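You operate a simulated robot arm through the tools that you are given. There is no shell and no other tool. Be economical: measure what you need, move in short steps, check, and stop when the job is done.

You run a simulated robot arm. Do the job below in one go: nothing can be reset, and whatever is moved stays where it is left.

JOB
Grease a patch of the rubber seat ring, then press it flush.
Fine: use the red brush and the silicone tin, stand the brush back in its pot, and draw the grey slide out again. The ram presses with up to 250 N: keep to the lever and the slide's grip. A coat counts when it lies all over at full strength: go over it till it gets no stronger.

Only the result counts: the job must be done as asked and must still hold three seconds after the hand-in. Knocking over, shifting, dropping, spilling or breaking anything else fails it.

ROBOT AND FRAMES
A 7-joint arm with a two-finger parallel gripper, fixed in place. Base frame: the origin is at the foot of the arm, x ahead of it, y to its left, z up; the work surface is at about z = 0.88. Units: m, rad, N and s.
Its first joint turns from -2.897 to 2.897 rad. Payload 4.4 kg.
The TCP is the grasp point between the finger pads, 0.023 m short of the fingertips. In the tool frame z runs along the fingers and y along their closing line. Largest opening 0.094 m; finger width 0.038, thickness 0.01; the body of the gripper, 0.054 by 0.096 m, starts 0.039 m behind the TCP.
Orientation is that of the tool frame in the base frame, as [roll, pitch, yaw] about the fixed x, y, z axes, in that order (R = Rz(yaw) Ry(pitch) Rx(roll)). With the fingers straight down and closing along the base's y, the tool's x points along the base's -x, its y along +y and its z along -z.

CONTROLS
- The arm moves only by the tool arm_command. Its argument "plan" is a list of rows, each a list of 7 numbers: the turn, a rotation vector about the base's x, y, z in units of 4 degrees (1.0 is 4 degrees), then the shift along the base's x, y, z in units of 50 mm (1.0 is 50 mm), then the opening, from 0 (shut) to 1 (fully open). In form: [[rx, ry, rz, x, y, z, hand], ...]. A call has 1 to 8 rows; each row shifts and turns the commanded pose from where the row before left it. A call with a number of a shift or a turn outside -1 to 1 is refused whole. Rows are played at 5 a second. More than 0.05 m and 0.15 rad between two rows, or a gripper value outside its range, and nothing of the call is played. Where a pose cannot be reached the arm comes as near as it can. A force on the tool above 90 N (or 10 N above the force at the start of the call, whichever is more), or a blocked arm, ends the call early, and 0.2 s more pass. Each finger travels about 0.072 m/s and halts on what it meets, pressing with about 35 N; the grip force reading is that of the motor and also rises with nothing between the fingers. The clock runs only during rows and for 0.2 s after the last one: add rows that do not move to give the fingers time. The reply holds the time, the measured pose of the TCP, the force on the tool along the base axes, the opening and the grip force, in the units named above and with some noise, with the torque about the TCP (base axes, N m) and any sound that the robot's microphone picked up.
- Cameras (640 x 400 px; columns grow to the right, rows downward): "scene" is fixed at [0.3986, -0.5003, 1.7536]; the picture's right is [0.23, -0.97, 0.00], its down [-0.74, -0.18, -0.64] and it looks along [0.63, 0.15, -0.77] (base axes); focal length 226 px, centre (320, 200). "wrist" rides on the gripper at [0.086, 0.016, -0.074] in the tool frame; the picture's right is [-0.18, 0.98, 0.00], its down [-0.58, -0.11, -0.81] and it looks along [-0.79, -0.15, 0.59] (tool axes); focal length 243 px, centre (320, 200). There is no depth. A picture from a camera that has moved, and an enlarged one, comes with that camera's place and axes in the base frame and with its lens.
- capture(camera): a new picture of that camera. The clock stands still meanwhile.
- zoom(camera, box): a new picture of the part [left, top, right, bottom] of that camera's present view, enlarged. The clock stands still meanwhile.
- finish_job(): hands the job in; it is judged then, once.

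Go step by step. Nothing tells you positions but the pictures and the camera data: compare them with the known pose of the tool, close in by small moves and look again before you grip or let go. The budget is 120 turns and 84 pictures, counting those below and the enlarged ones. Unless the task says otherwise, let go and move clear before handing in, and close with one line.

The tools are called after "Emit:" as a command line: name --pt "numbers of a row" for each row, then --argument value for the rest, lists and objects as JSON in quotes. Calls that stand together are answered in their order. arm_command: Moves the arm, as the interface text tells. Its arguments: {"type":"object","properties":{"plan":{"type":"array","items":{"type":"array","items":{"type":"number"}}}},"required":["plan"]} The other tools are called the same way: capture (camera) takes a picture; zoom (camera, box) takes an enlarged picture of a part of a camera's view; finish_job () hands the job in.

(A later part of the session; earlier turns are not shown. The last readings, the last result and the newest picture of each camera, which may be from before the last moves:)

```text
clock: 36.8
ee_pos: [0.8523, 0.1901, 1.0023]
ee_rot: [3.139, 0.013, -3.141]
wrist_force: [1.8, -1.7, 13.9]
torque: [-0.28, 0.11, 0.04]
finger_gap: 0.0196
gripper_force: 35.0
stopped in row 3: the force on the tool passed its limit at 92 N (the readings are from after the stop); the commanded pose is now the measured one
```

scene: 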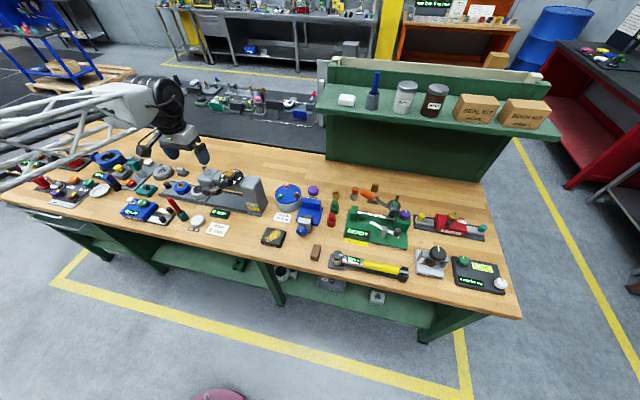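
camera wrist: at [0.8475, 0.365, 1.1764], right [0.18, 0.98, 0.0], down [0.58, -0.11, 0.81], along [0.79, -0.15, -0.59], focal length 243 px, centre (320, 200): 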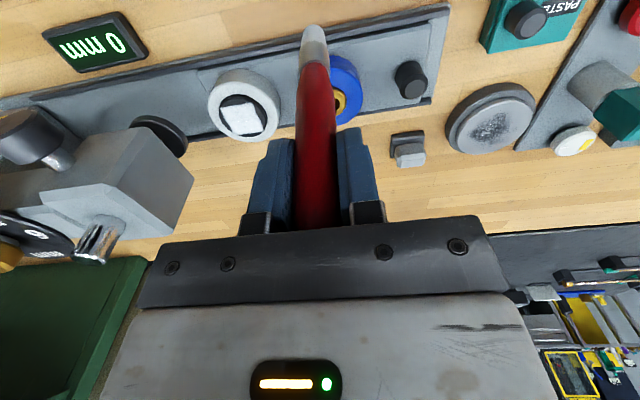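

My lift was refused and the follow-up pushed into the tin until the force stop; I should not have chained those two calls. I'll check for harm.

Emit:
capture --camera "wrist"

Emit:
zoom --camera "scene" --box '[160, 180, 240, 230]'

```text
45 pictures are left
camera wrist: at [0.7645, 0.2066, 1.0758], right [0.18, 0.98, 0.0], down [0.57, -0.11, 0.81], along [0.8, -0.15, -0.58], focal length 243 px, centre (320, 200)
```

wrist: 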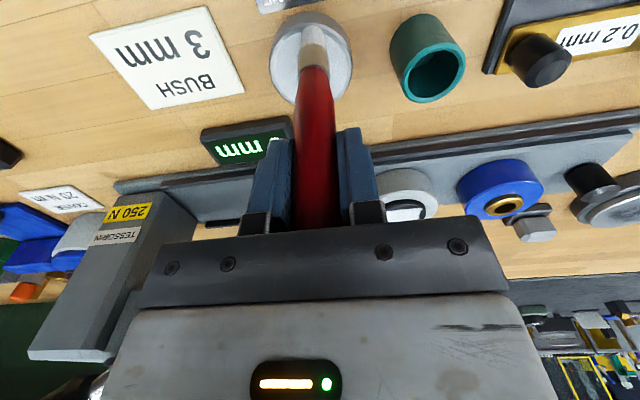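

```text
8.00 times, centred on (200, 205) of scene
camera zoom: at [0.3986, -0.5003, 1.7536], right [0.23, -0.97, 0.0], down [-0.74, -0.18, -0.64], along [0.63, 0.15, -0.77], focal length 1808 px, centre (1280, 160)
```

zoom: 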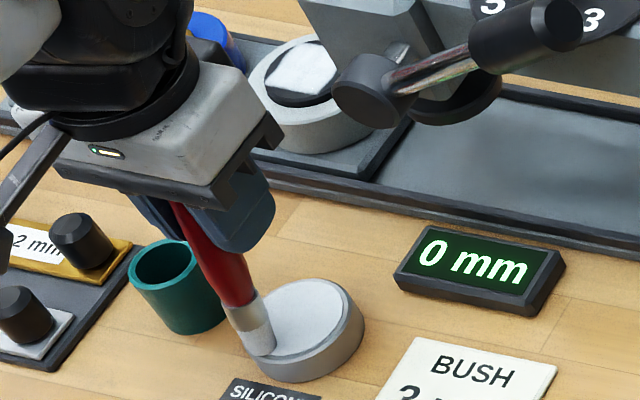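

The tin hasn't moved, but the brush has tilted a little in the grip. I'll lift straight up and look.

Emit:
arm_command --pt "0 0 0 0 0 0.2 0" --pt "0 0 0 0 0 0.6 0" --pt "0 0 0 0 0 0.6 0" --pt "0 0 0 0 0 0.5 0" --pt "0 0 0 0 0 0 0"

Emit:
capture --camera "wrist"

Emit:
zoom --camera "scene" --box '[150, 150, 246, 210]'

```text
clock: 38.0
ee_pos: [0.8522, 0.1903, 1.0967]
ee_rot: [3.141, 0.009, -3.141]
wrist_force: [0.0, -0.7, -0.5]
torque: [-0.02, -0.03, 0.01]
finger_gap: 0.0196
gripper_force: 35.1
```

```text
43 pictures are left
camera wrist: at [0.7641, 0.2056, 1.1704], right [0.18, 0.98, 0.0], down [0.57, -0.11, 0.81], along [0.8, -0.15, -0.58], focal length 243 px, centre (320, 200)
```

wrist: 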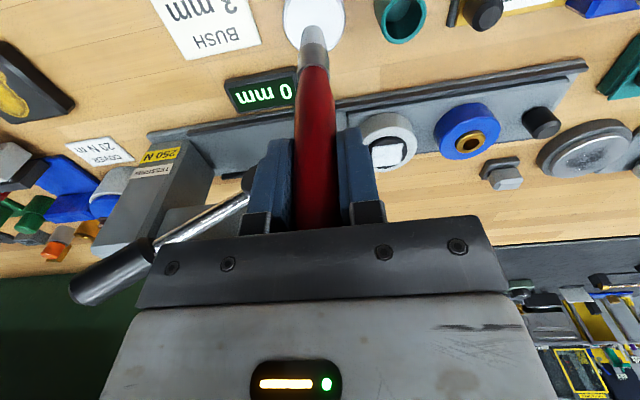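

```text
6.67 times, centred on (198, 180) of scene
camera zoom: at [0.3986, -0.5003, 1.7536], right [0.23, -0.97, 0.0], down [-0.74, -0.18, -0.64], along [0.63, 0.15, -0.77], focal length 1507 px, centre (1133, 333)
```

zoom: 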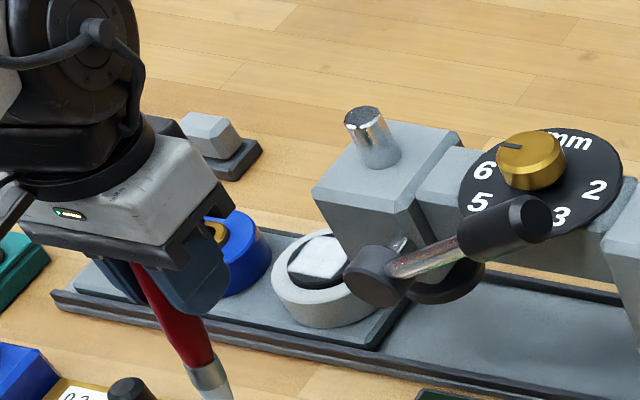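

The brush is tilted about 9° in the grip, tip toward the robot. I'll pitch the hand to bring it upright again, then go over the seat and check.

Emit:
arm_command --pt "0 -0.8 0 0.85 0.4 0 0" --pt "0 -0.8 0 0.85 0.4 0 0" --pt "0 -0.5 0 0.85 0.4 0 0" --pt "0 0 0 0.1 0 0 0" --pt "0 0 0 0 0 0 0"

Emit:
zoom --camera "wrist" --box '[240, 0, 400, 100]'

Emit:
zoom --camera "scene" --box '[155, 145, 235, 195]'

```text
clock: 39.2
ee_pos: [0.9851, 0.2495, 1.0945]
ee_rot: [3.139, 0.155, 3.141]
wrist_force: [1.0, 0.3, -0.8]
torque: [-0.01, -0.02, 0.02]
finger_gap: 0.0199
gripper_force: 35.7
```

```text
4.00 times, centred on (320, 50) of wrist
camera zoom: at [0.8876, 0.2653, 1.1556], right [0.18, 0.98, 0.03], down [0.45, -0.11, 0.89], along [0.87, -0.15, -0.46], focal length 970 px, centre (320, 800)
```

zoom: 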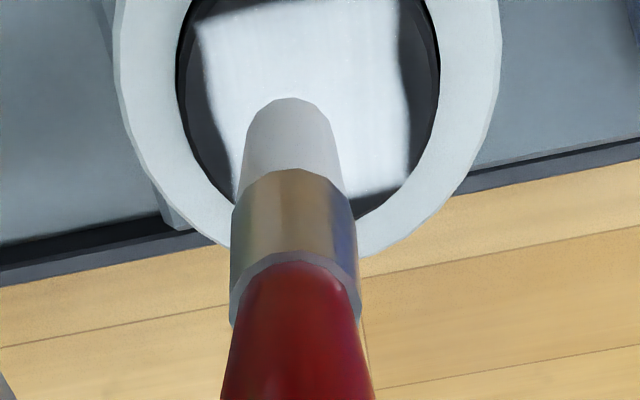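

```text
8.00 times, centred on (195, 170) of scene
camera zoom: at [0.3986, -0.5003, 1.7536], right [0.23, -0.97, 0.0], down [-0.74, -0.18, -0.64], along [0.63, 0.15, -0.77], focal length 1808 px, centre (1320, 440)
```

zoom: 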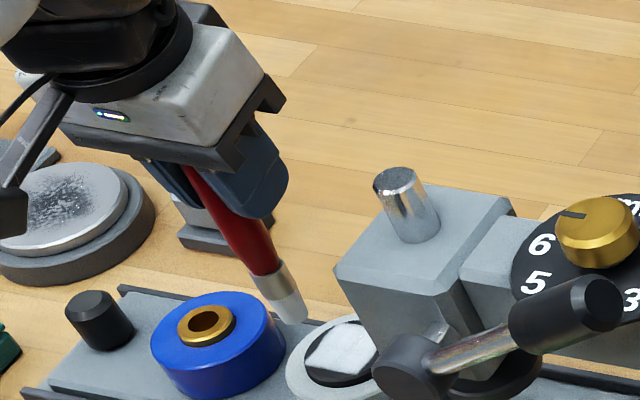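

The brush is nearly upright again. I'll lower cautiously to contact at the near part of the patch.

Emit:
arm_command --pt "0 0 0 0.2 0 -0.4 0" --pt "0 0 0 0 0 -0.4 0" --pt "0 0 0 0 0 0 0"

Emit:
arm_command --pt "0 0 0 0 0 -0.06 0" --pt "0 0 0 0 0 0 0"

Emit:
arm_command --pt "0 0 0 0 0 -0.04 0" --pt "0 0 0 0 0 0 0"

```text
clock: 40.0
ee_pos: [0.9942, 0.2498, 1.055]
ee_rot: [3.14, 0.155, -3.141]
wrist_force: [0.7, -0.4, 0.1]
torque: [0.0, -0.02, -0.03]
finger_gap: 0.0198
gripper_force: 34.8
```

```text
clock: 40.6
ee_pos: [0.9942, 0.2508, 1.0518]
ee_rot: [3.139, 0.156, 3.14]
wrist_force: [-0.5, 0.3, -1.0]
torque: [0.02, 0.05, 0.03]
finger_gap: 0.0197
gripper_force: 35.4
```

```text
clock: 41.2
ee_pos: [0.9944, 0.2495, 1.0506]
ee_rot: [3.14, 0.156, 3.142]
wrist_force: [0.0, 0.3, -0.7]
torque: [0.0, -0.03, 0.01]
finger_gap: 0.0194
gripper_force: 34.6
```

Emit:
arm_command --pt "0 0 0 0 0 -0.04 0" --pt "0 0 0 0 0 0 0"

Emit:
arm_command --pt "0 0 0 0 0 -0.03 0" --pt "0 0 0 0 0 0 0"

```text
clock: 41.8
ee_pos: [0.9927, 0.2505, 1.0494]
ee_rot: [3.138, 0.155, -3.141]
wrist_force: [-0.3, 0.4, -1.1]
torque: [-0.02, 0.02, -0.01]
finger_gap: 0.0196
gripper_force: 35.1
```

```text
clock: 42.4
ee_pos: [0.9941, 0.2506, 1.049]
ee_rot: [3.141, 0.157, 3.141]
wrist_force: [-2.3, 1.4, 10.3]
torque: [0.28, 0.17, 0.05]
finger_gap: 0.0195
gripper_force: 34.8
```

There is contact at TCP z≈1.049. I'll do the final raster.

Emit:
arm_command --pt "0 0 0 0 0.26 0 0" --pt "0 0 0 0 -0.26 0 0" --pt "0 0 0 0 -0.26 0 0" --pt "0 0 0 0.14 0 0 0" --pt "0 0 0 0 0.26 0 0" --pt "0 0 0 0 0.26 0 0" --pt "0 0 0 0.14 0 0 0" --pt "0 0 0 0 -0.26 0 0"

Emit:
arm_command --pt "0 0 0 0 -0.26 0 0" --pt "0 0 0 0.16 0 0 0" --pt "0 0 0 0 0.26 0 0" --pt "0 0 0 0 0.26 0 0" --pt "0 0 0 -0.22 0 0 0" --pt "0 0 0 -0.22 0 0 0" --pt "0 0 0 0 -0.26 0 0" --pt "0 0 0 0 0 0.5 0"

Emit:
arm_command --pt "0 0 0 0 0 0.56 0" --pt "0 0 0 -0.5 0.75 0 0" --pt "0 0 0 -0.5 0.75 0 0" --pt "0 0 0 -0.4 0.5 0 0" --pt "0 0 0 0 0 0 0"

Emit:
capture --camera "wrist"

```text
clock: 44.2
ee_pos: [1.0088, 0.2504, 1.048]
ee_rot: [3.138, 0.155, 3.141]
wrist_force: [0.0, -0.4, 13.4]
torque: [0.07, 0.14, 0.0]
finger_gap: 0.02
gripper_force: 35.5
```

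```text
clock: 46.0
ee_pos: [0.994, 0.2506, 1.0705]
ee_rot: [3.139, 0.154, 3.14]
wrist_force: [-0.3, -0.6, -1.6]
torque: [0.04, -0.05, -0.02]
finger_gap: 0.0198
gripper_force: 35.0
```

```text
clock: 47.2
ee_pos: [0.9237, 0.3522, 1.1005]
ee_rot: [3.14, 0.154, -3.141]
wrist_force: [-1.0, -0.2, -0.4]
torque: [-0.02, -0.02, 0.01]
finger_gap: 0.0197
gripper_force: 34.3
```

```text
39 pictures are left
camera wrist: at [0.8261, 0.3679, 1.1605], right [0.18, 0.98, 0.03], down [0.45, -0.11, 0.89], along [0.87, -0.15, -0.46], focal length 243 px, centre (320, 200)
```

wrist: 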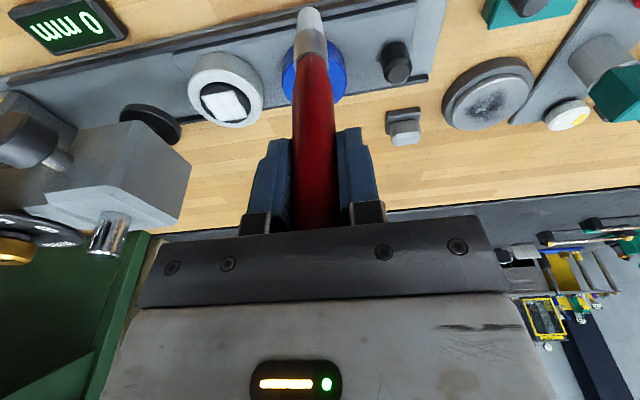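

Emit:
zoom --camera "wrist" --box '[180, 70, 276, 130]'

```text
6.67 times, centred on (228, 100) of wrist
camera zoom: at [0.8261, 0.3679, 1.1605], right [0.18, 0.98, 0.03], down [0.45, -0.11, 0.89], along [0.87, -0.15, -0.46], focal length 1618 px, centre (933, 867)
```

zoom: 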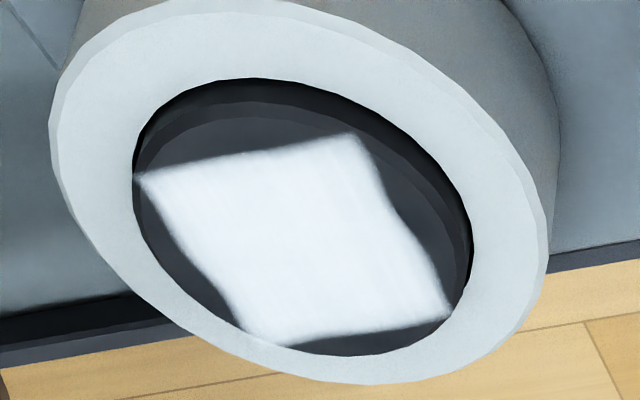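

The coat is uniform and unchanged. Now I'll take the brush back above its pot and check the alignment.

Emit:
arm_command --pt "0 0 0 -0.37 -0.62 0 0" --pt "0 0 0 -0.37 -0.62 0 0" --pt "0 0 0 -0.37 -0.6 0 0" --pt "0 0 0 0 0 -0.4 0" --pt "0 0 0 0 0 -0.4 0" --pt "0 0 0 0 0 0 0"

Emit:
zoom --camera "wrist" --box '[240, 0, 400, 100]'

Emit:
zoom --camera "scene" --box '[145, 170, 225, 220]'

```text
clock: 48.6
ee_pos: [0.8682, 0.2577, 1.0621]
ee_rot: [3.14, 0.154, -3.14]
wrist_force: [0.6, -0.6, -0.2]
torque: [-0.01, 0.0, 0.02]
finger_gap: 0.0199
gripper_force: 34.6
```

```text
4.00 times, centred on (320, 50) of wrist
camera zoom: at [0.7707, 0.275, 1.1209], right [0.18, 0.98, 0.03], down [0.45, -0.11, 0.89], along [0.87, -0.15, -0.46], focal length 970 px, centre (320, 800)
```

zoom: 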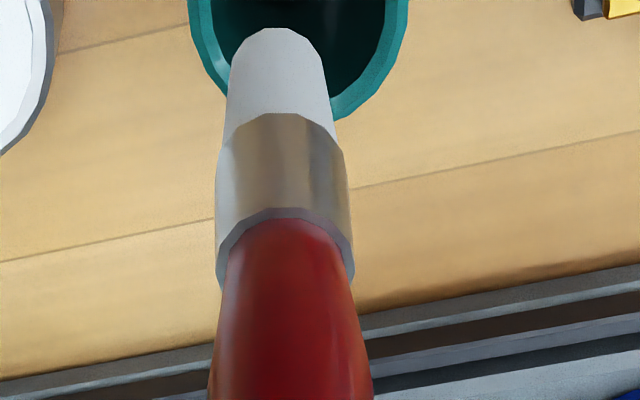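

```text
8.00 times, centred on (185, 195) of scene
camera zoom: at [0.3986, -0.5003, 1.7536], right [0.23, -0.97, 0.0], down [-0.74, -0.18, -0.64], along [0.63, 0.15, -0.77], focal length 1808 px, centre (1400, 240)
```

zoom: 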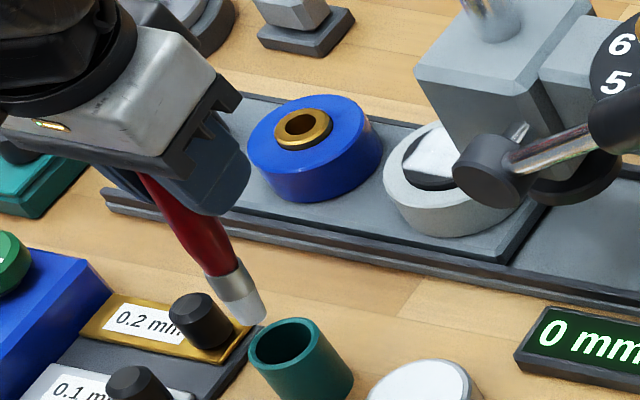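

The brush leaned again by about 9° during the strokes. I'll pitch the hand further to bring it upright over the pot, then look.

Emit:
arm_command --pt "0 -0.8 0 -0.06 0.03 0 0" --pt "0 -0.8 0 -0.06 0.03 0 0" --pt "0 -0.6 0 0 0 0 0" --pt "0 0 0 0 0 0 0"

Emit:
capture --camera "wrist"

Emit:
zoom --camera "scene" --box '[145, 170, 225, 220]'

```text
clock: 49.6
ee_pos: [0.8617, 0.2635, 1.0585]
ee_rot: [3.139, 0.31, -3.14]
wrist_force: [1.0, 0.3, -1.1]
torque: [0.0, -0.01, 0.03]
finger_gap: 0.0198
gripper_force: 34.8
```

```text
35 pictures are left
camera wrist: at [0.757, 0.2785, 1.105], right [0.17, 0.98, 0.06], down [0.31, -0.11, 0.94], along [0.94, -0.15, -0.32], focal length 243 px, centre (320, 200)
```

wrist: 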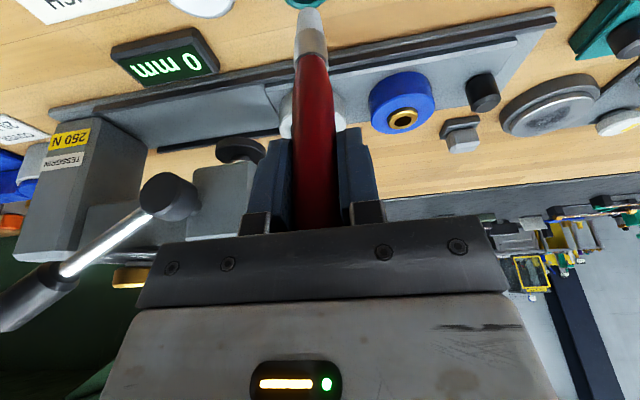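

```text
8.00 times, centred on (185, 195) of scene
camera zoom: at [0.3986, -0.5003, 1.7536], right [0.23, -0.97, 0.0], down [-0.74, -0.18, -0.64], along [0.63, 0.15, -0.77], focal length 1808 px, centre (1400, 240)
```

zoom: 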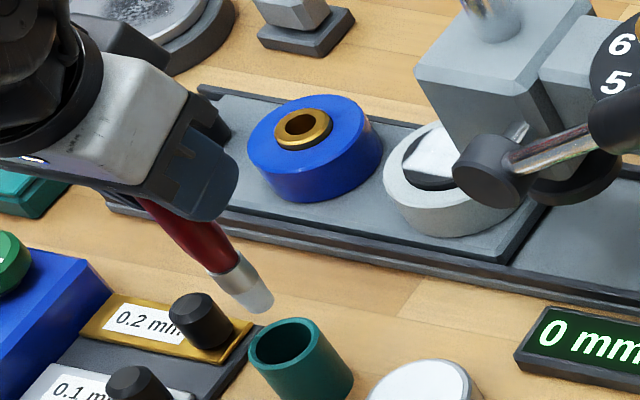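

In the scene view the brush was nearly upright before that turn and leans now. I'll undo it and shift so the tip sits over the pot.

Emit:
arm_command --pt "0 0.8 0 0.16 0 0.03 0" --pt "0 0.8 0 0.16 -0.02 0.03 0" --pt "0 0.6 0 0 0 0 0" --pt "0 0 0 0 0 0 0"

Emit:
zoom --camera "wrist" --box '[240, 0, 400, 100]'

Emit:
zoom --camera "scene" --box '[145, 170, 225, 220]'

```text
clock: 50.6
ee_pos: [0.8789, 0.2613, 1.0628]
ee_rot: [3.139, 0.156, 3.141]
wrist_force: [-0.2, 0.3, 0.1]
torque: [-0.04, 0.01, 0.0]
finger_gap: 0.0197
gripper_force: 34.8
```

```text
4.00 times, centred on (320, 50) of wrist
camera zoom: at [0.7812, 0.2766, 1.1234], right [0.18, 0.98, 0.03], down [0.45, -0.11, 0.89], along [0.87, -0.15, -0.46], focal length 970 px, centre (320, 800)
```

zoom: 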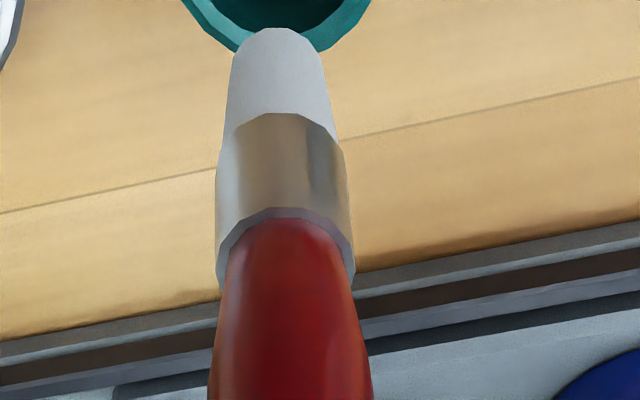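

```text
8.00 times, centred on (185, 195) of scene
camera zoom: at [0.3986, -0.5003, 1.7536], right [0.23, -0.97, 0.0], down [-0.74, -0.18, -0.64], along [0.63, 0.15, -0.77], focal length 1808 px, centre (1400, 240)
```

zoom: 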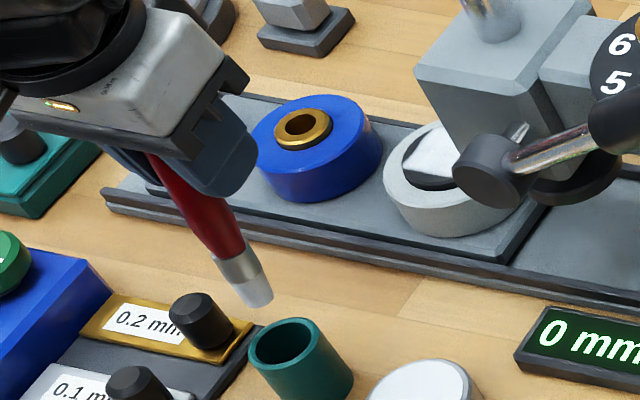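

Both views put the tip within about 2–4 mm of the pot axis. I'll lower it into the pot with force checks.

Emit:
arm_command --pt "0 0 0 0 0 -0.4 0" --pt "0 0 0 0 0 -0.3 0" --pt "0 0 0 0 0 -0.3 0" --pt "0 0 0 0 0 0 0"

Emit:
capture --camera "wrist"

Emit:
zoom --camera "scene" --box '[145, 170, 225, 220]'

```text
clock: 51.5
ee_pos: [0.8829, 0.2597, 1.0288]
ee_rot: [3.136, 0.176, 3.141]
wrist_force: [1.2, -0.6, 11.0]
torque: [-0.03, 0.05, 0.01]
finger_gap: 0.0198
gripper_force: 35.2
stopped in row 4: the force on the tool passed its limit at 95 N (the readings are from after the stop); the commanded pose is now the measured one
```

```text
31 pictures are left
camera wrist: at [0.7841, 0.2758, 1.0862], right [0.18, 0.98, 0.04], down [0.43, -0.11, 0.89], along [0.88, -0.14, -0.45], focal length 243 px, centre (320, 200)
```

wrist: 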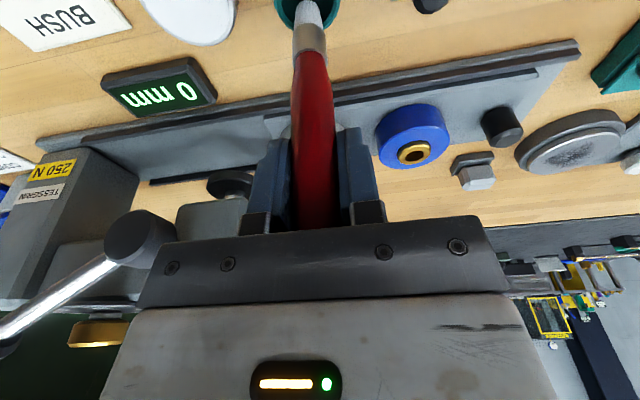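

```text
8.00 times, centred on (185, 195) of scene
camera zoom: at [0.3986, -0.5003, 1.7536], right [0.23, -0.97, 0.0], down [-0.74, -0.18, -0.64], along [0.63, 0.15, -0.77], focal length 1808 px, centre (1400, 240)
```

zoom: 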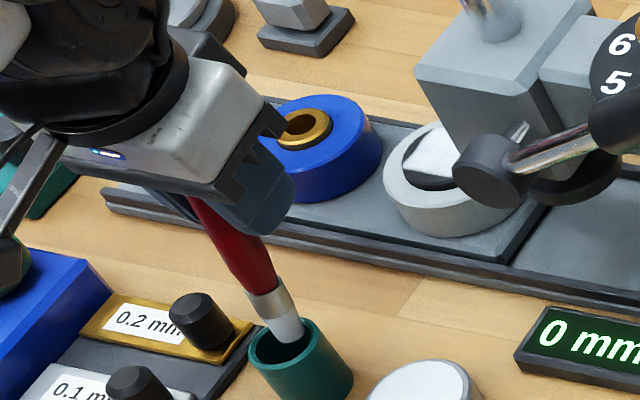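

The descent stopped on force with the tip around rim level. I'll look closely at what it is touching.

Emit:
zoom --camera "wrist" --box '[260, 0, 356, 60]'

Emit:
zoom --camera "scene" --box '[165, 197, 197, 217]'

```text
6.67 times, centred on (308, 30) of wrist
camera zoom: at [0.7841, 0.2758, 1.0862], right [0.18, 0.98, 0.04], down [0.43, -0.11, 0.89], along [0.88, -0.14, -0.45], focal length 1618 px, centre (400, 1333)
```

zoom: 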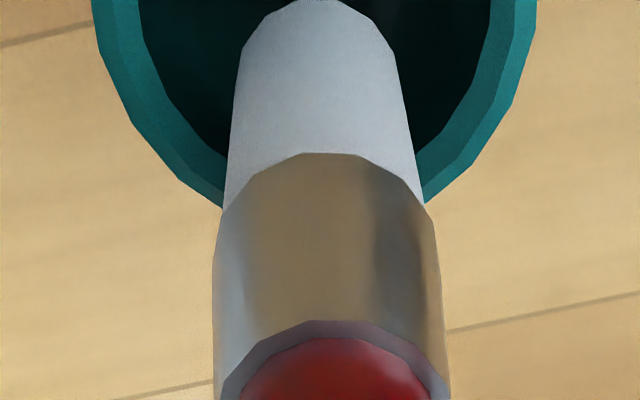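

```text
16.00 times, centred on (181, 207) of scene
camera zoom: at [0.3986, -0.5003, 1.7536], right [0.23, -0.97, 0.0], down [-0.74, -0.18, -0.64], along [0.63, 0.15, -0.77], focal length 3616 px, centre (2544, 88)
```

zoom: 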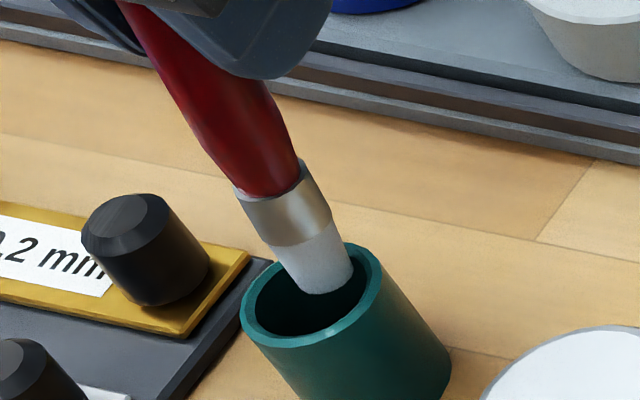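

The bristle edge sits on the far rim of the pot. I'll lift, shift about 5 mm back and 2 mm left, and recheck.

Emit:
arm_command --pt "0 0 0 0 0 0.3 0" --pt "0 0.3 0 -0.08 0.04 0 0" --pt "0 0 0 0 0 0 0"

Emit:
zoom --camera "wrist" --box '[260, 0, 356, 60]'

Emit:
zoom --camera "scene" --box '[161, 190, 201, 215]'

```text
clock: 52.4
ee_pos: [0.8792, 0.2615, 1.0396]
ee_rot: [3.135, 0.149, 3.14]
wrist_force: [0.1, 0.0, -0.8]
torque: [0.0, -0.02, -0.03]
finger_gap: 0.0195
gripper_force: 34.9
```

```text
6.67 times, centred on (308, 30) of wrist
camera zoom: at [0.7811, 0.2774, 1.1015], right [0.18, 0.98, 0.03], down [0.45, -0.11, 0.88], along [0.87, -0.15, -0.47], focal length 1618 px, centre (400, 1333)
```

zoom: 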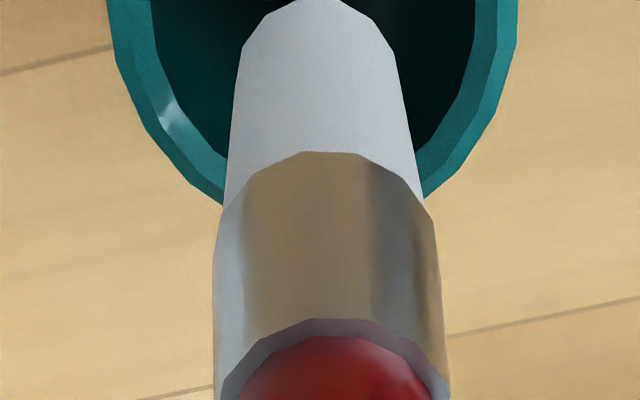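

```text
16.00 times, centred on (181, 202) of scene
camera zoom: at [0.3986, -0.5003, 1.7536], right [0.23, -0.97, 0.0], down [-0.74, -0.18, -0.64], along [0.63, 0.15, -0.77], focal length 3616 px, centre (2544, 160)
```

zoom: 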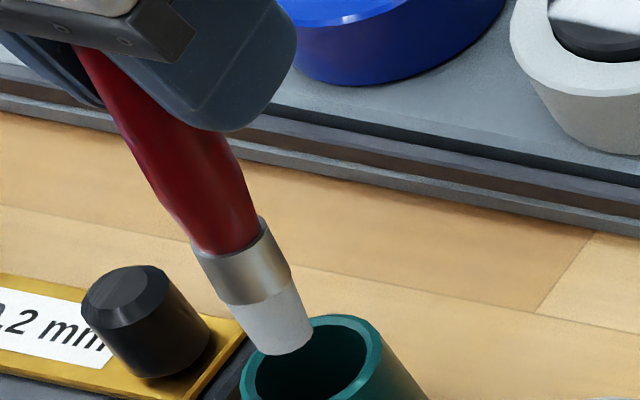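

The tip is now about 11 mm above the rim and should land within 2 mm of the pot centre. I'll lower in small checked steps.

Emit:
arm_command --pt "0 0 0 0 0 -0.2 0" --pt "0 0 0 0 0 -0.12 0" --pt "0 0 0 0 0 0 0"

```text
clock: 53.1
ee_pos: [0.8787, 0.2611, 1.0242]
ee_rot: [3.133, 0.15, -3.141]
wrist_force: [-0.3, 0.4, -0.8]
torque: [-0.04, -0.03, 0.0]
finger_gap: 0.0196
gripper_force: 34.8
```

No contact and below the previous stop, so it is inside. I'll continue in small steps.

Emit:
arm_command --pt "0 0 0 0 0 -0.12 0" --pt "0 0 0 0 0 -0.08 0" --pt "0 0 0 0 0 0 0"

Emit:
zoom --camera "scene" --box '[157, 190, 205, 220]'

```text
clock: 54.0
ee_pos: [0.8781, 0.2616, 1.015]
ee_rot: [3.135, 0.15, -3.141]
wrist_force: [0.5, 0.1, 0.0]
torque: [0.04, 0.02, -0.01]
finger_gap: 0.0199
gripper_force: 35.1
```

```text
13.33 times, centred on (181, 205) of scene
camera zoom: at [0.3986, -0.5003, 1.7536], right [0.23, -0.97, 0.0], down [-0.74, -0.18, -0.64], along [0.63, 0.15, -0.77], focal length 3013 px, centre (2173, 133)
```

zoom: 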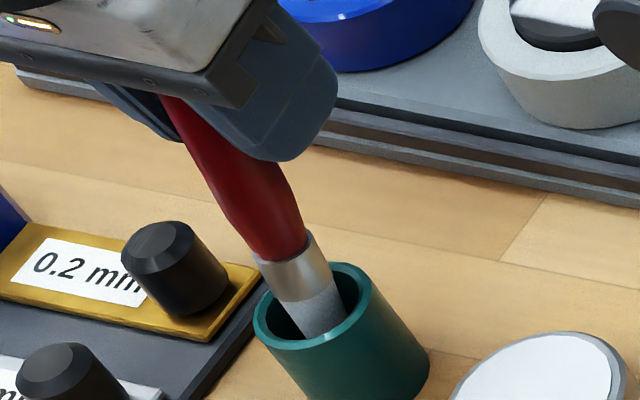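

Emit:
arm_command --pt "0 0 0 0 0 -0.1 0" --pt "0 0 0 0 0 -0.06 0" --pt "0 0 0 0 0 0 0"

Emit:
arm_command --pt "0 0 0 0 0 -0.08 0" --pt "0 0 0 0 0 0 0"

Emit:
arm_command --pt "0 0 0 0 0 -0.04 0" --pt "0 0 0 0 0 0 0"

Emit:
zoom --camera "scene" --box '[157, 190, 205, 220]'

```text
clock: 54.8
ee_pos: [0.8787, 0.262, 1.0072]
ee_rot: [3.136, 0.15, -3.142]
wrist_force: [-9.8, -4.4, 2.5]
torque: [-0.31, 0.86, 0.09]
finger_gap: 0.0195
gripper_force: 35.3
```

```text
clock: 55.4
ee_pos: [0.8787, 0.2615, 1.0027]
ee_rot: [3.134, 0.15, 3.14]
wrist_force: [-11.2, -5.7, 4.7]
torque: [-0.4, 0.87, 0.14]
finger_gap: 0.0196
gripper_force: 35.1
```

```text
clock: 56.0
ee_pos: [0.8785, 0.2614, 1.0016]
ee_rot: [3.135, 0.151, 3.14]
wrist_force: [-4.9, -3.8, 10.8]
torque: [-0.24, 0.36, 0.15]
finger_gap: 0.0195
gripper_force: 34.9
```

```text
13.33 times, centred on (181, 205) of scene
camera zoom: at [0.3986, -0.5003, 1.7536], right [0.23, -0.97, 0.0], down [-0.74, -0.18, -0.64], along [0.63, 0.15, -0.77], focal length 3013 px, centre (2173, 133)
```

zoom: 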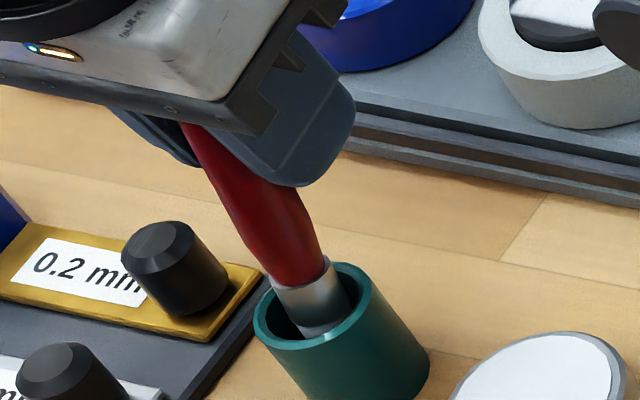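

There is a side force of about 10 N from the far wall. I'll ease back 2 mm and then continue down.

Emit:
arm_command --pt "0 0 0 -0.04 -0.02 0.02 0" --pt "0 0 0 0 0 0 0"

Emit:
arm_command --pt "0 0 0 0 0 -0.06 0" --pt "0 0 0 0 0 0 0"

```text
clock: 56.5
ee_pos: [0.8766, 0.2608, 1.0017]
ee_rot: [3.135, 0.153, -3.141]
wrist_force: [9.9, 3.0, 2.7]
torque: [0.35, -0.98, -0.07]
finger_gap: 0.02
gripper_force: 35.3
```

```text
clock: 57.1
ee_pos: [0.8761, 0.2604, 0.9996]
ee_rot: [3.134, 0.152, -3.14]
wrist_force: [5.5, 4.7, 9.4]
torque: [0.45, -0.56, -0.06]
finger_gap: 0.0198
gripper_force: 35.0
```

The fit is snug, so I'll centre between the two readings and continue down.

Emit:
arm_command --pt "0 0 0 0.018 0.01 0 0" --pt "0 0 0 0 0 -0.04 0" --pt "0 0 0 0 0 0 0"

Emit:
arm_command --pt "0 0 0 0 0 -0.04 0" --pt "0 0 0 0 0 0 0"

Emit:
zoom --camera "scene" --box '[157, 185, 205, 215]'

```text
clock: 58.0
ee_pos: [0.8778, 0.2621, 0.9964]
ee_rot: [3.135, 0.15, -3.142]
wrist_force: [-19.6, -5.8, 20.8]
torque: [-0.07, 1.09, 0.2]
finger_gap: 0.02
gripper_force: 34.5
```

```text
clock: 58.5
ee_pos: [0.8787, 0.2606, 0.9952]
ee_rot: [3.135, 0.153, 3.139]
wrist_force: [-12.8, -6.4, 30.9]
torque: [0.0, 0.47, 0.23]
finger_gap: 0.02
gripper_force: 34.6
```

```text
13.33 times, centred on (181, 200) of scene
camera zoom: at [0.3986, -0.5003, 1.7536], right [0.23, -0.97, 0.0], down [-0.74, -0.18, -0.64], along [0.63, 0.15, -0.77], focal length 3013 px, centre (2173, 200)
```

zoom: 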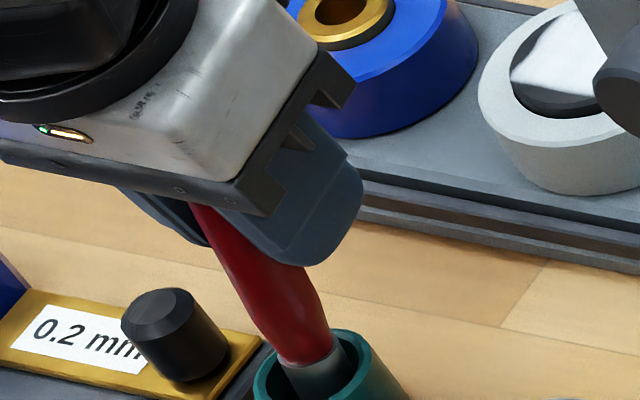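

The brush is on the pot floor at TCP z≈0.995. I'll ease the load and let go.

Emit:
arm_command --pt "0 0 0 -0.01 0 0.03 0" --pt "0 0 0 0 0 0 0.3" --pt "0 0 0 0 0 0 0.7" --pt "0 0 0 0 0 0 0.7" --pt "0 0 0 0 0 0 0.7"

Emit:
capture --camera "wrist"

Emit:
zoom --camera "scene" --box '[157, 185, 205, 215]'

```text
clock: 59.8
ee_pos: [0.8767, 0.2618, 0.9953]
ee_rot: [3.137, 0.151, 3.141]
wrist_force: [-2.9, -2.0, 6.3]
torque: [0.08, -0.04, 0.04]
finger_gap: 0.0657
gripper_force: 0.0
```

```text
22 pictures are left
camera wrist: at [0.7792, 0.2766, 1.0565], right [0.18, 0.98, 0.03], down [0.45, -0.11, 0.88], along [0.87, -0.15, -0.47], focal length 243 px, centre (320, 200)
```

wrist: 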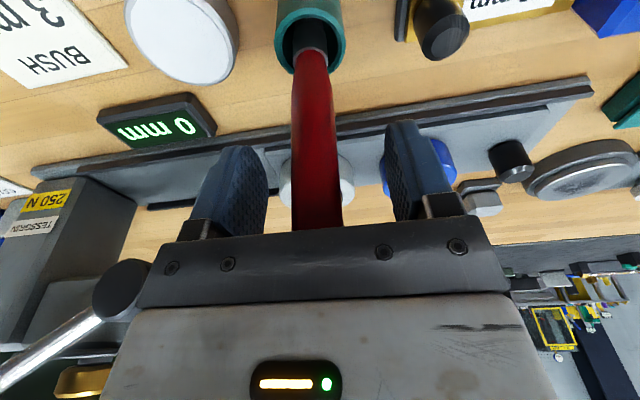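

```text
13.33 times, centred on (181, 200) of scene
camera zoom: at [0.3986, -0.5003, 1.7536], right [0.23, -0.97, 0.0], down [-0.74, -0.18, -0.64], along [0.63, 0.15, -0.77], focal length 3013 px, centre (2173, 200)
```

zoom: 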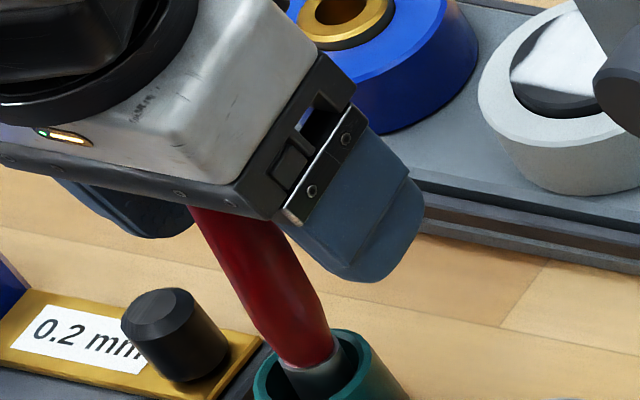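

Released, and the brush stands in the pot. I'll rise straight up, level the hand and check it.

Emit:
arm_command --pt "0 0 0 0 0 0.3 0.7" --pt "0 0 0 0 0 0.8 0.7" --pt "0 0 0 0 0 0.8 0.7" --pt "0 0.8 0 0 0 0.5 0.7" --pt "0 0.8 0 0 0 0 0.7" --pt "0 0.55 0 0 0 0 0.7" --pt "0 0 0 0 0 0 0.7"

Emit:
zoom --camera "scene" --box '[125, 150, 221, 210]'

```text
clock: 61.4
ee_pos: [0.8759, 0.2607, 1.1155]
ee_rot: [3.134, 0.0, 3.14]
wrist_force: [-0.3, -0.4, 0.3]
torque: [0.01, 0.0, 0.01]
finger_gap: 0.0659
gripper_force: 0.1
```

```text
6.67 times, centred on (173, 180) of scene
camera zoom: at [0.3986, -0.5003, 1.7536], right [0.23, -0.97, 0.0], down [-0.74, -0.18, -0.64], along [0.63, 0.15, -0.77], focal length 1507 px, centre (1300, 333)
```

zoom: 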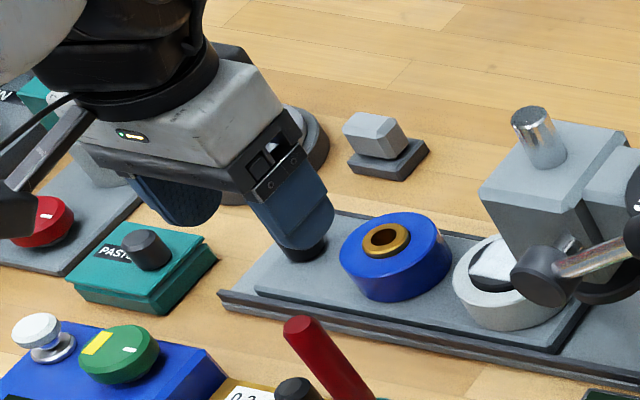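

The brush stands in its pot. Now I'll turn the hand 90° so the fingers close along x around the slide's grip, moving towards it at a safe height.

Emit:
arm_command --pt "0 0 -1 0.2 0.3 0.1 0.7" --pt "0 0 -1 0.2 0.3 0.1 0.7" --pt "0 0 -1 0.2 0.3 0 0.7" --pt "0 0 -1 0.2 0.3 0 0.7" --pt "0 0 -1 0.2 0.3 0 0.7" --pt "0 0 -1 0.2 0.3 0 0.7" --pt "0 0 -1 0.2 0.3 0 0.7" --pt "0 0 -1 0.2 0.3 0 0.7"

Emit:
arm_command --pt "0 0 -1 0.1 0.1 0 0.7" --pt "0 0 -1 0.1 0.1 0 0.7" --pt "0 0 -1 0.1 0.1 0 0.7" --pt "0 0 -1 0.1 0.1 0 0.7" --pt "0 0 -1 0 0 0 0.7" --pt "0 0 -1 0 0 0 0.7" --pt "0 0 -1 0 0 0 0.7" --pt "0 0 -1 0 0 0 0.7"

Emit:
arm_command --pt "0 0 -1 0 0 0 0.7" --pt "0 0 -1 0 0 0 0.7" --pt "0 0 -1 0 0 0 0.7" --pt "0 0 -1 0 0 0 0.7" --pt "0 0 -1 0 0 0 0.7" --pt "0 0 -1 0 0 0 0.7" --pt "0 0 -0.5 0 0 0 0.7" --pt "0 0 0 0 0 0 0.7"

Emit:
capture --camera "wrist"

```text
clock: 63.1
ee_pos: [0.9571, 0.3828, 1.1272]
ee_rot: [3.136, 0.002, 2.58]
wrist_force: [-0.1, 0.0, -0.7]
torque: [0.02, -0.02, 0.04]
finger_gap: 0.0659
gripper_force: 0.0
```

```text
clock: 65.0
ee_pos: [0.9767, 0.4013, 1.128]
ee_rot: [3.135, 0.0, 2.024]
wrist_force: [-0.1, -0.1, 1.2]
torque: [-0.03, 0.0, 0.02]
finger_gap: 0.066
gripper_force: 0.1
```

```text
clock: 66.8
ee_pos: [0.9759, 0.4013, 1.1267]
ee_rot: [3.135, 0.0, 1.57]
wrist_force: [0.7, 0.3, 0.6]
torque: [0.05, -0.03, -0.02]
finger_gap: 0.0661
gripper_force: 0.1
```

```text
19 pictures are left
camera wrist: at [0.9924, 0.4883, 1.2011], right [0.98, -0.19, 0.01], down [-0.11, -0.58, 0.81], along [-0.15, -0.79, -0.59], focal length 243 px, centre (320, 200)
```

wrist: 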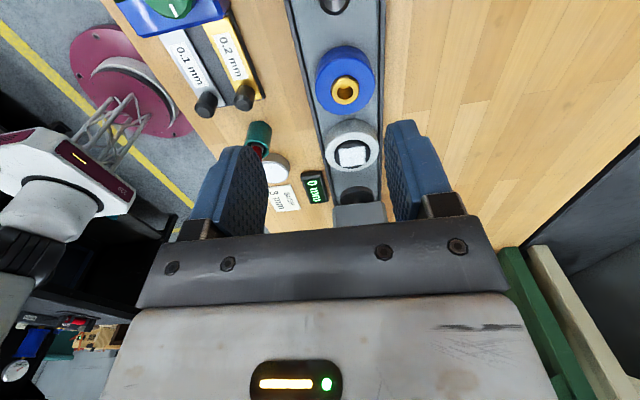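

The slide grip is at about (0.992, 0.42). I'll centre on it and lower part way.

Emit:
arm_command --pt "0 0 0 0.3 0.4 -0.5 0.7" --pt "0 0 0 0 0 -0.8 0.7" --pt "0 0 0 0 0 -0.8 0.7" --pt "0 0 0 0 0 -0.4 0.7" --pt "0 0 0 0 0 0 0.7"

Emit:
capture --camera "wrist"

```text
clock: 68.0
ee_pos: [0.9924, 0.4224, 1.0012]
ee_rot: [3.133, 0.0, 1.568]
wrist_force: [0.8, 0.0, 0.0]
torque: [0.01, 0.01, 0.0]
finger_gap: 0.0658
gripper_force: 0.1
```

```text
18 pictures are left
camera wrist: at [1.0075, 0.5088, 1.0751], right [0.98, -0.18, 0.01], down [-0.11, -0.58, 0.81], along [-0.15, -0.79, -0.59], focal length 243 px, centre (320, 200)
```

wrist: 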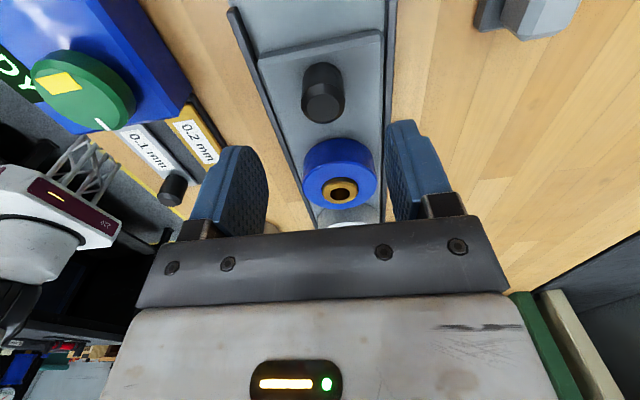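

The grip is at about (0.995, 0.434). I'll adjust and lower around it.

Emit:
arm_command --pt "0 0 0 0.05 0.22 0 0.7" --pt "0 0 0 0 0 -0.4 0.7" --pt "0 0 0 0 0 -0.4 0.7" --pt "0 0 0 0 0 -0.2 0.7" --pt "0 0 0 0 0 0 0.7"

Emit:
capture --camera "wrist"

```text
clock: 69.2
ee_pos: [0.9945, 0.4334, 0.9521]
ee_rot: [3.135, 0.0, 1.57]
wrist_force: [0.5, 0.5, 0.1]
torque: [-0.03, 0.0, -0.03]
finger_gap: 0.0658
gripper_force: 0.1
```

```text
17 pictures are left
camera wrist: at [1.0094, 0.5193, 1.0268], right [0.98, -0.18, 0.01], down [-0.11, -0.58, 0.81], along [-0.15, -0.79, -0.59], focal length 243 px, centre (320, 200)
```

wrist: 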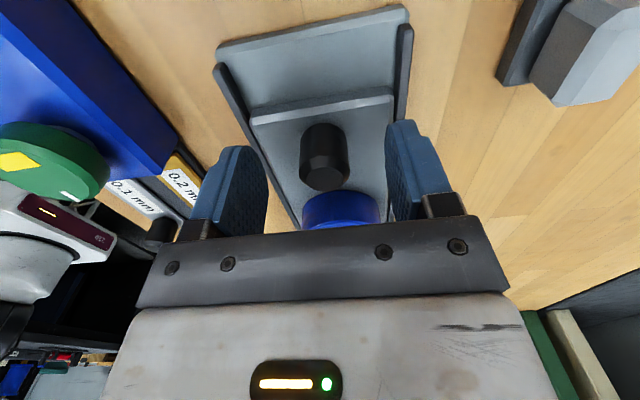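

The grip stands between the finger pads, so I'll close.

Emit:
arm_command --pt "0 0 0 0 0 0 0" --pt "0 0 0 0 0 0 0" --pt "0 0 0 0 0 0 0" --pt "0 0 0 0 0 0 0"

```text
clock: 70.2
ee_pos: [0.9947, 0.4327, 0.9516]
ee_rot: [3.136, 0.0, 1.568]
wrist_force: [25.2, 0.3, -4.7]
torque: [0.18, -0.07, 0.25]
finger_gap: 0.0277
gripper_force: 45.2
```

The grip is held but off by a little in x. The ram axis is at about (0.995, 0.149), so the seat at y≈0.25 needs about 0.10 m of travel. I'll centre first, then push gently.

Emit:
arm_command --pt "0 0 0 0.03 0 0 0" --pt "0 0 0 0 0 0 0"

Emit:
arm_command --pt "0 0 0 0 -0.2 0 0" --pt "0 0 0 0 -0.2 0 0" --pt "0 0 0 0 0 0 0"

```text
clock: 70.8
ee_pos: [0.9945, 0.4338, 0.9516]
ee_rot: [3.135, 0.001, 1.571]
wrist_force: [-6.5, -0.9, 3.9]
torque: [-0.12, 0.62, -0.11]
finger_gap: 0.0275
gripper_force: 44.5
```

```text
clock: 71.5
ee_pos: [0.9953, 0.4132, 0.9522]
ee_rot: [3.136, 0.0, 1.57]
wrist_force: [-41.2, 0.3, 17.0]
torque: [-0.13, 1.24, -0.33]
finger_gap: 0.0277
gripper_force: 45.1
```

Emit:
arm_command --pt "0 0 0 -0.03 -0.2 0 0" --pt "0 0 0 0 -0.2 0 0" --pt "0 0 0 0 0 0 0"

Emit:
zoom --camera "scene" --box '[155, 150, 235, 200]'

```text
clock: 72.3
ee_pos: [0.995, 0.3931, 0.9516]
ee_rot: [3.134, 0.001, 1.569]
wrist_force: [-5.2, -0.1, 4.8]
torque: [0.01, 0.45, -0.18]
finger_gap: 0.0279
gripper_force: 44.9
```

```text
8.00 times, centred on (195, 175) of scene
camera zoom: at [0.3986, -0.5003, 1.7536], right [0.23, -0.97, 0.0], down [-0.74, -0.18, -0.64], along [0.63, 0.15, -0.77], focal length 1808 px, centre (1320, 400)
```

zoom: 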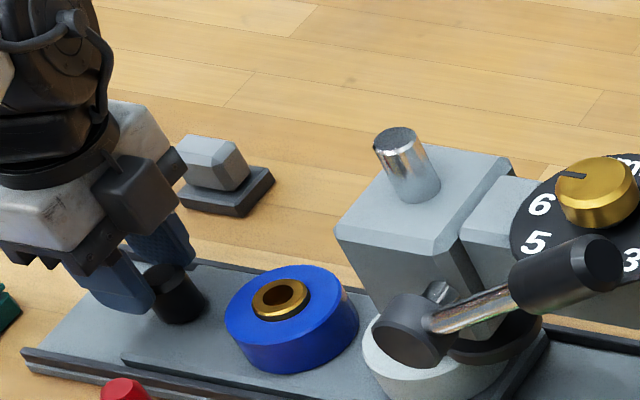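

The slide is moving freely, 40 mm in. Continuing.

Emit:
arm_command --pt "0 0 0 0 -0.2 0 0" --pt "0 0 0 0 -0.2 0 0" --pt "0 0 0 0 -0.2 0 0" --pt "0 0 0 0 -0.2 0 0" --pt "0 0 0 0 0 0 0"

Emit:
arm_command --pt "0 0 0 0 -0.1 0 0" --pt "0 0 0 0 -0.1 0 0" --pt "0 0 0 0 0 0 0"

```text
clock: 73.5
ee_pos: [0.9953, 0.3519, 0.9517]
ee_rot: [3.136, 0.0, 1.57]
wrist_force: [25.6, -3.1, -2.4]
torque: [0.24, -0.19, 0.04]
finger_gap: 0.0276
gripper_force: 45.0
```

```text
clock: 74.3
ee_pos: [0.9942, 0.3429, 0.9522]
ee_rot: [3.135, 0.0, 1.571]
wrist_force: [14.0, 4.4, 5.9]
torque: [0.29, 0.08, 0.39]
finger_gap: 0.0276
gripper_force: 44.9
```

Travel is 90 mm. I'll check the alignment of the seat under the ram.

Emit:
zoom --camera "scene" --box '[175, 155, 239, 195]'

Emit:
capture --camera "wrist"

```text
10.00 times, centred on (207, 175) of scene
camera zoom: at [0.3986, -0.5003, 1.7536], right [0.23, -0.97, 0.0], down [-0.74, -0.18, -0.64], along [0.63, 0.15, -0.77], focal length 2260 px, centre (1450, 450)
```

zoom: 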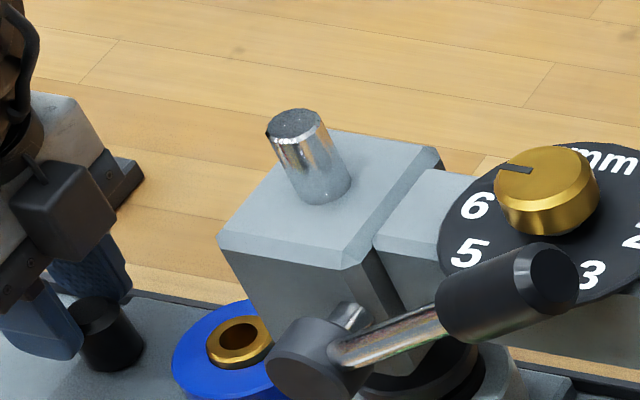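

```text
14 pictures are left
camera wrist: at [1.0099, 0.4292, 1.0267], right [0.98, -0.18, 0.01], down [-0.11, -0.58, 0.81], along [-0.14, -0.79, -0.59], focal length 243 px, centre (320, 200)
```

wrist: 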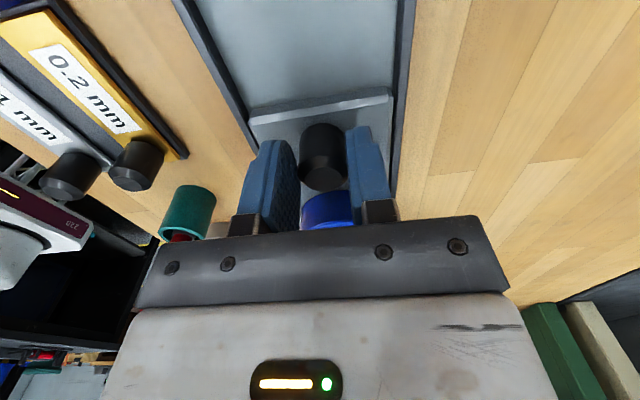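

The seat seems near the ram axis; I'll feel forward in small steps for a detent or sound.

Emit:
arm_command --pt "0 0 0 -0.01 -0.06 0 0" --pt "0 0 0 0 0 0 0"

Emit:
arm_command --pt "0 0 0 0 -0.06 0 0" --pt "0 0 0 0 0 0 0"

Emit:
arm_command --pt "0 0 0 0 -0.06 0 0" --pt "0 0 0 0 0 0 0"

```text
clock: 75.0
ee_pos: [0.9962, 0.3396, 0.9514]
ee_rot: [3.133, -0.001, 1.569]
wrist_force: [34.7, 3.0, 6.3]
torque: [-0.12, -0.28, 0.38]
finger_gap: 0.0279
gripper_force: 45.1
```

```text
clock: 75.5
ee_pos: [0.994, 0.3355, 0.9513]
ee_rot: [3.133, 0.0, 1.569]
wrist_force: [47.1, 0.6, 11.3]
torque: [-0.16, -0.6, 0.47]
finger_gap: 0.0277
gripper_force: 44.9
```

```text
clock: 76.2
ee_pos: [0.9937, 0.333, 0.9519]
ee_rot: [3.135, -0.001, 1.568]
wrist_force: [57.0, 2.8, 14.1]
torque: [-0.09, -0.79, 0.57]
finger_gap: 0.0276
gripper_force: 45.1
```

I'll relieve the side load and look at the alignment.

Emit:
arm_command --pt "0 0 0 0.025 0 0 0" --pt "0 0 0 0.02 0 0 0" --pt "0 0 0 0 0 0 0"

Emit:
zoom --camera "scene" --box '[190, 165, 254, 205]'

```text
clock: 77.0
ee_pos: [0.9948, 0.3344, 0.9513]
ee_rot: [3.136, 0.0, 1.57]
wrist_force: [-3.5, -0.1, 31.1]
torque: [-0.32, 0.48, -0.07]
finger_gap: 0.0275
gripper_force: 45.1
```

```text
10.00 times, centred on (222, 185) of scene
camera zoom: at [0.3986, -0.5003, 1.7536], right [0.23, -0.97, 0.0], down [-0.74, -0.18, -0.64], along [0.63, 0.15, -0.77], focal length 2260 px, centre (1300, 350)
```

zoom: 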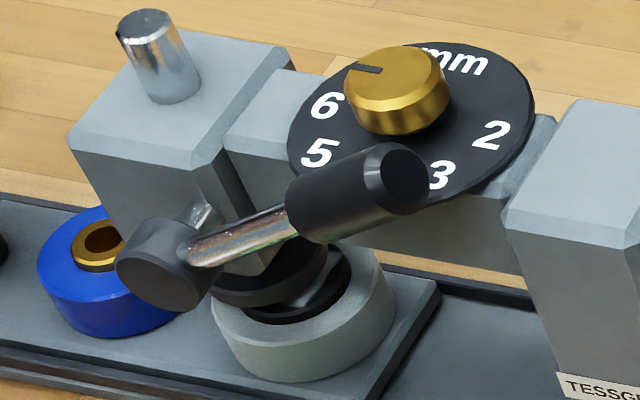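

The seat is close to the ram axis, perhaps a few mm past. I'll enlarge once more to measure.

Emit:
zoom --camera "scene" --box '[200, 165, 240, 205]'

```text
10.00 times, centred on (220, 185) of scene
camera zoom: at [0.3986, -0.5003, 1.7536], right [0.23, -0.97, 0.0], down [-0.74, -0.18, -0.64], along [0.63, 0.15, -0.77], focal length 2260 px, centre (1320, 350)
```

zoom: 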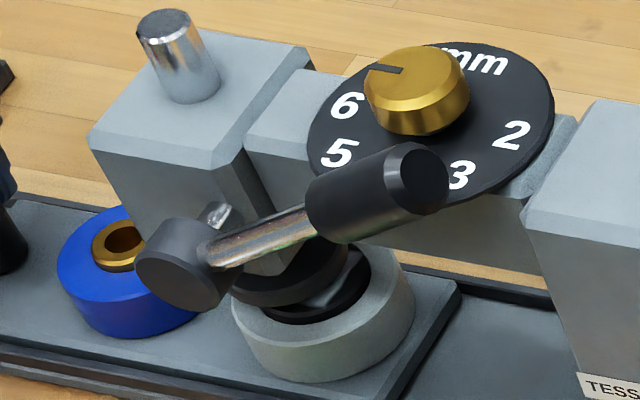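

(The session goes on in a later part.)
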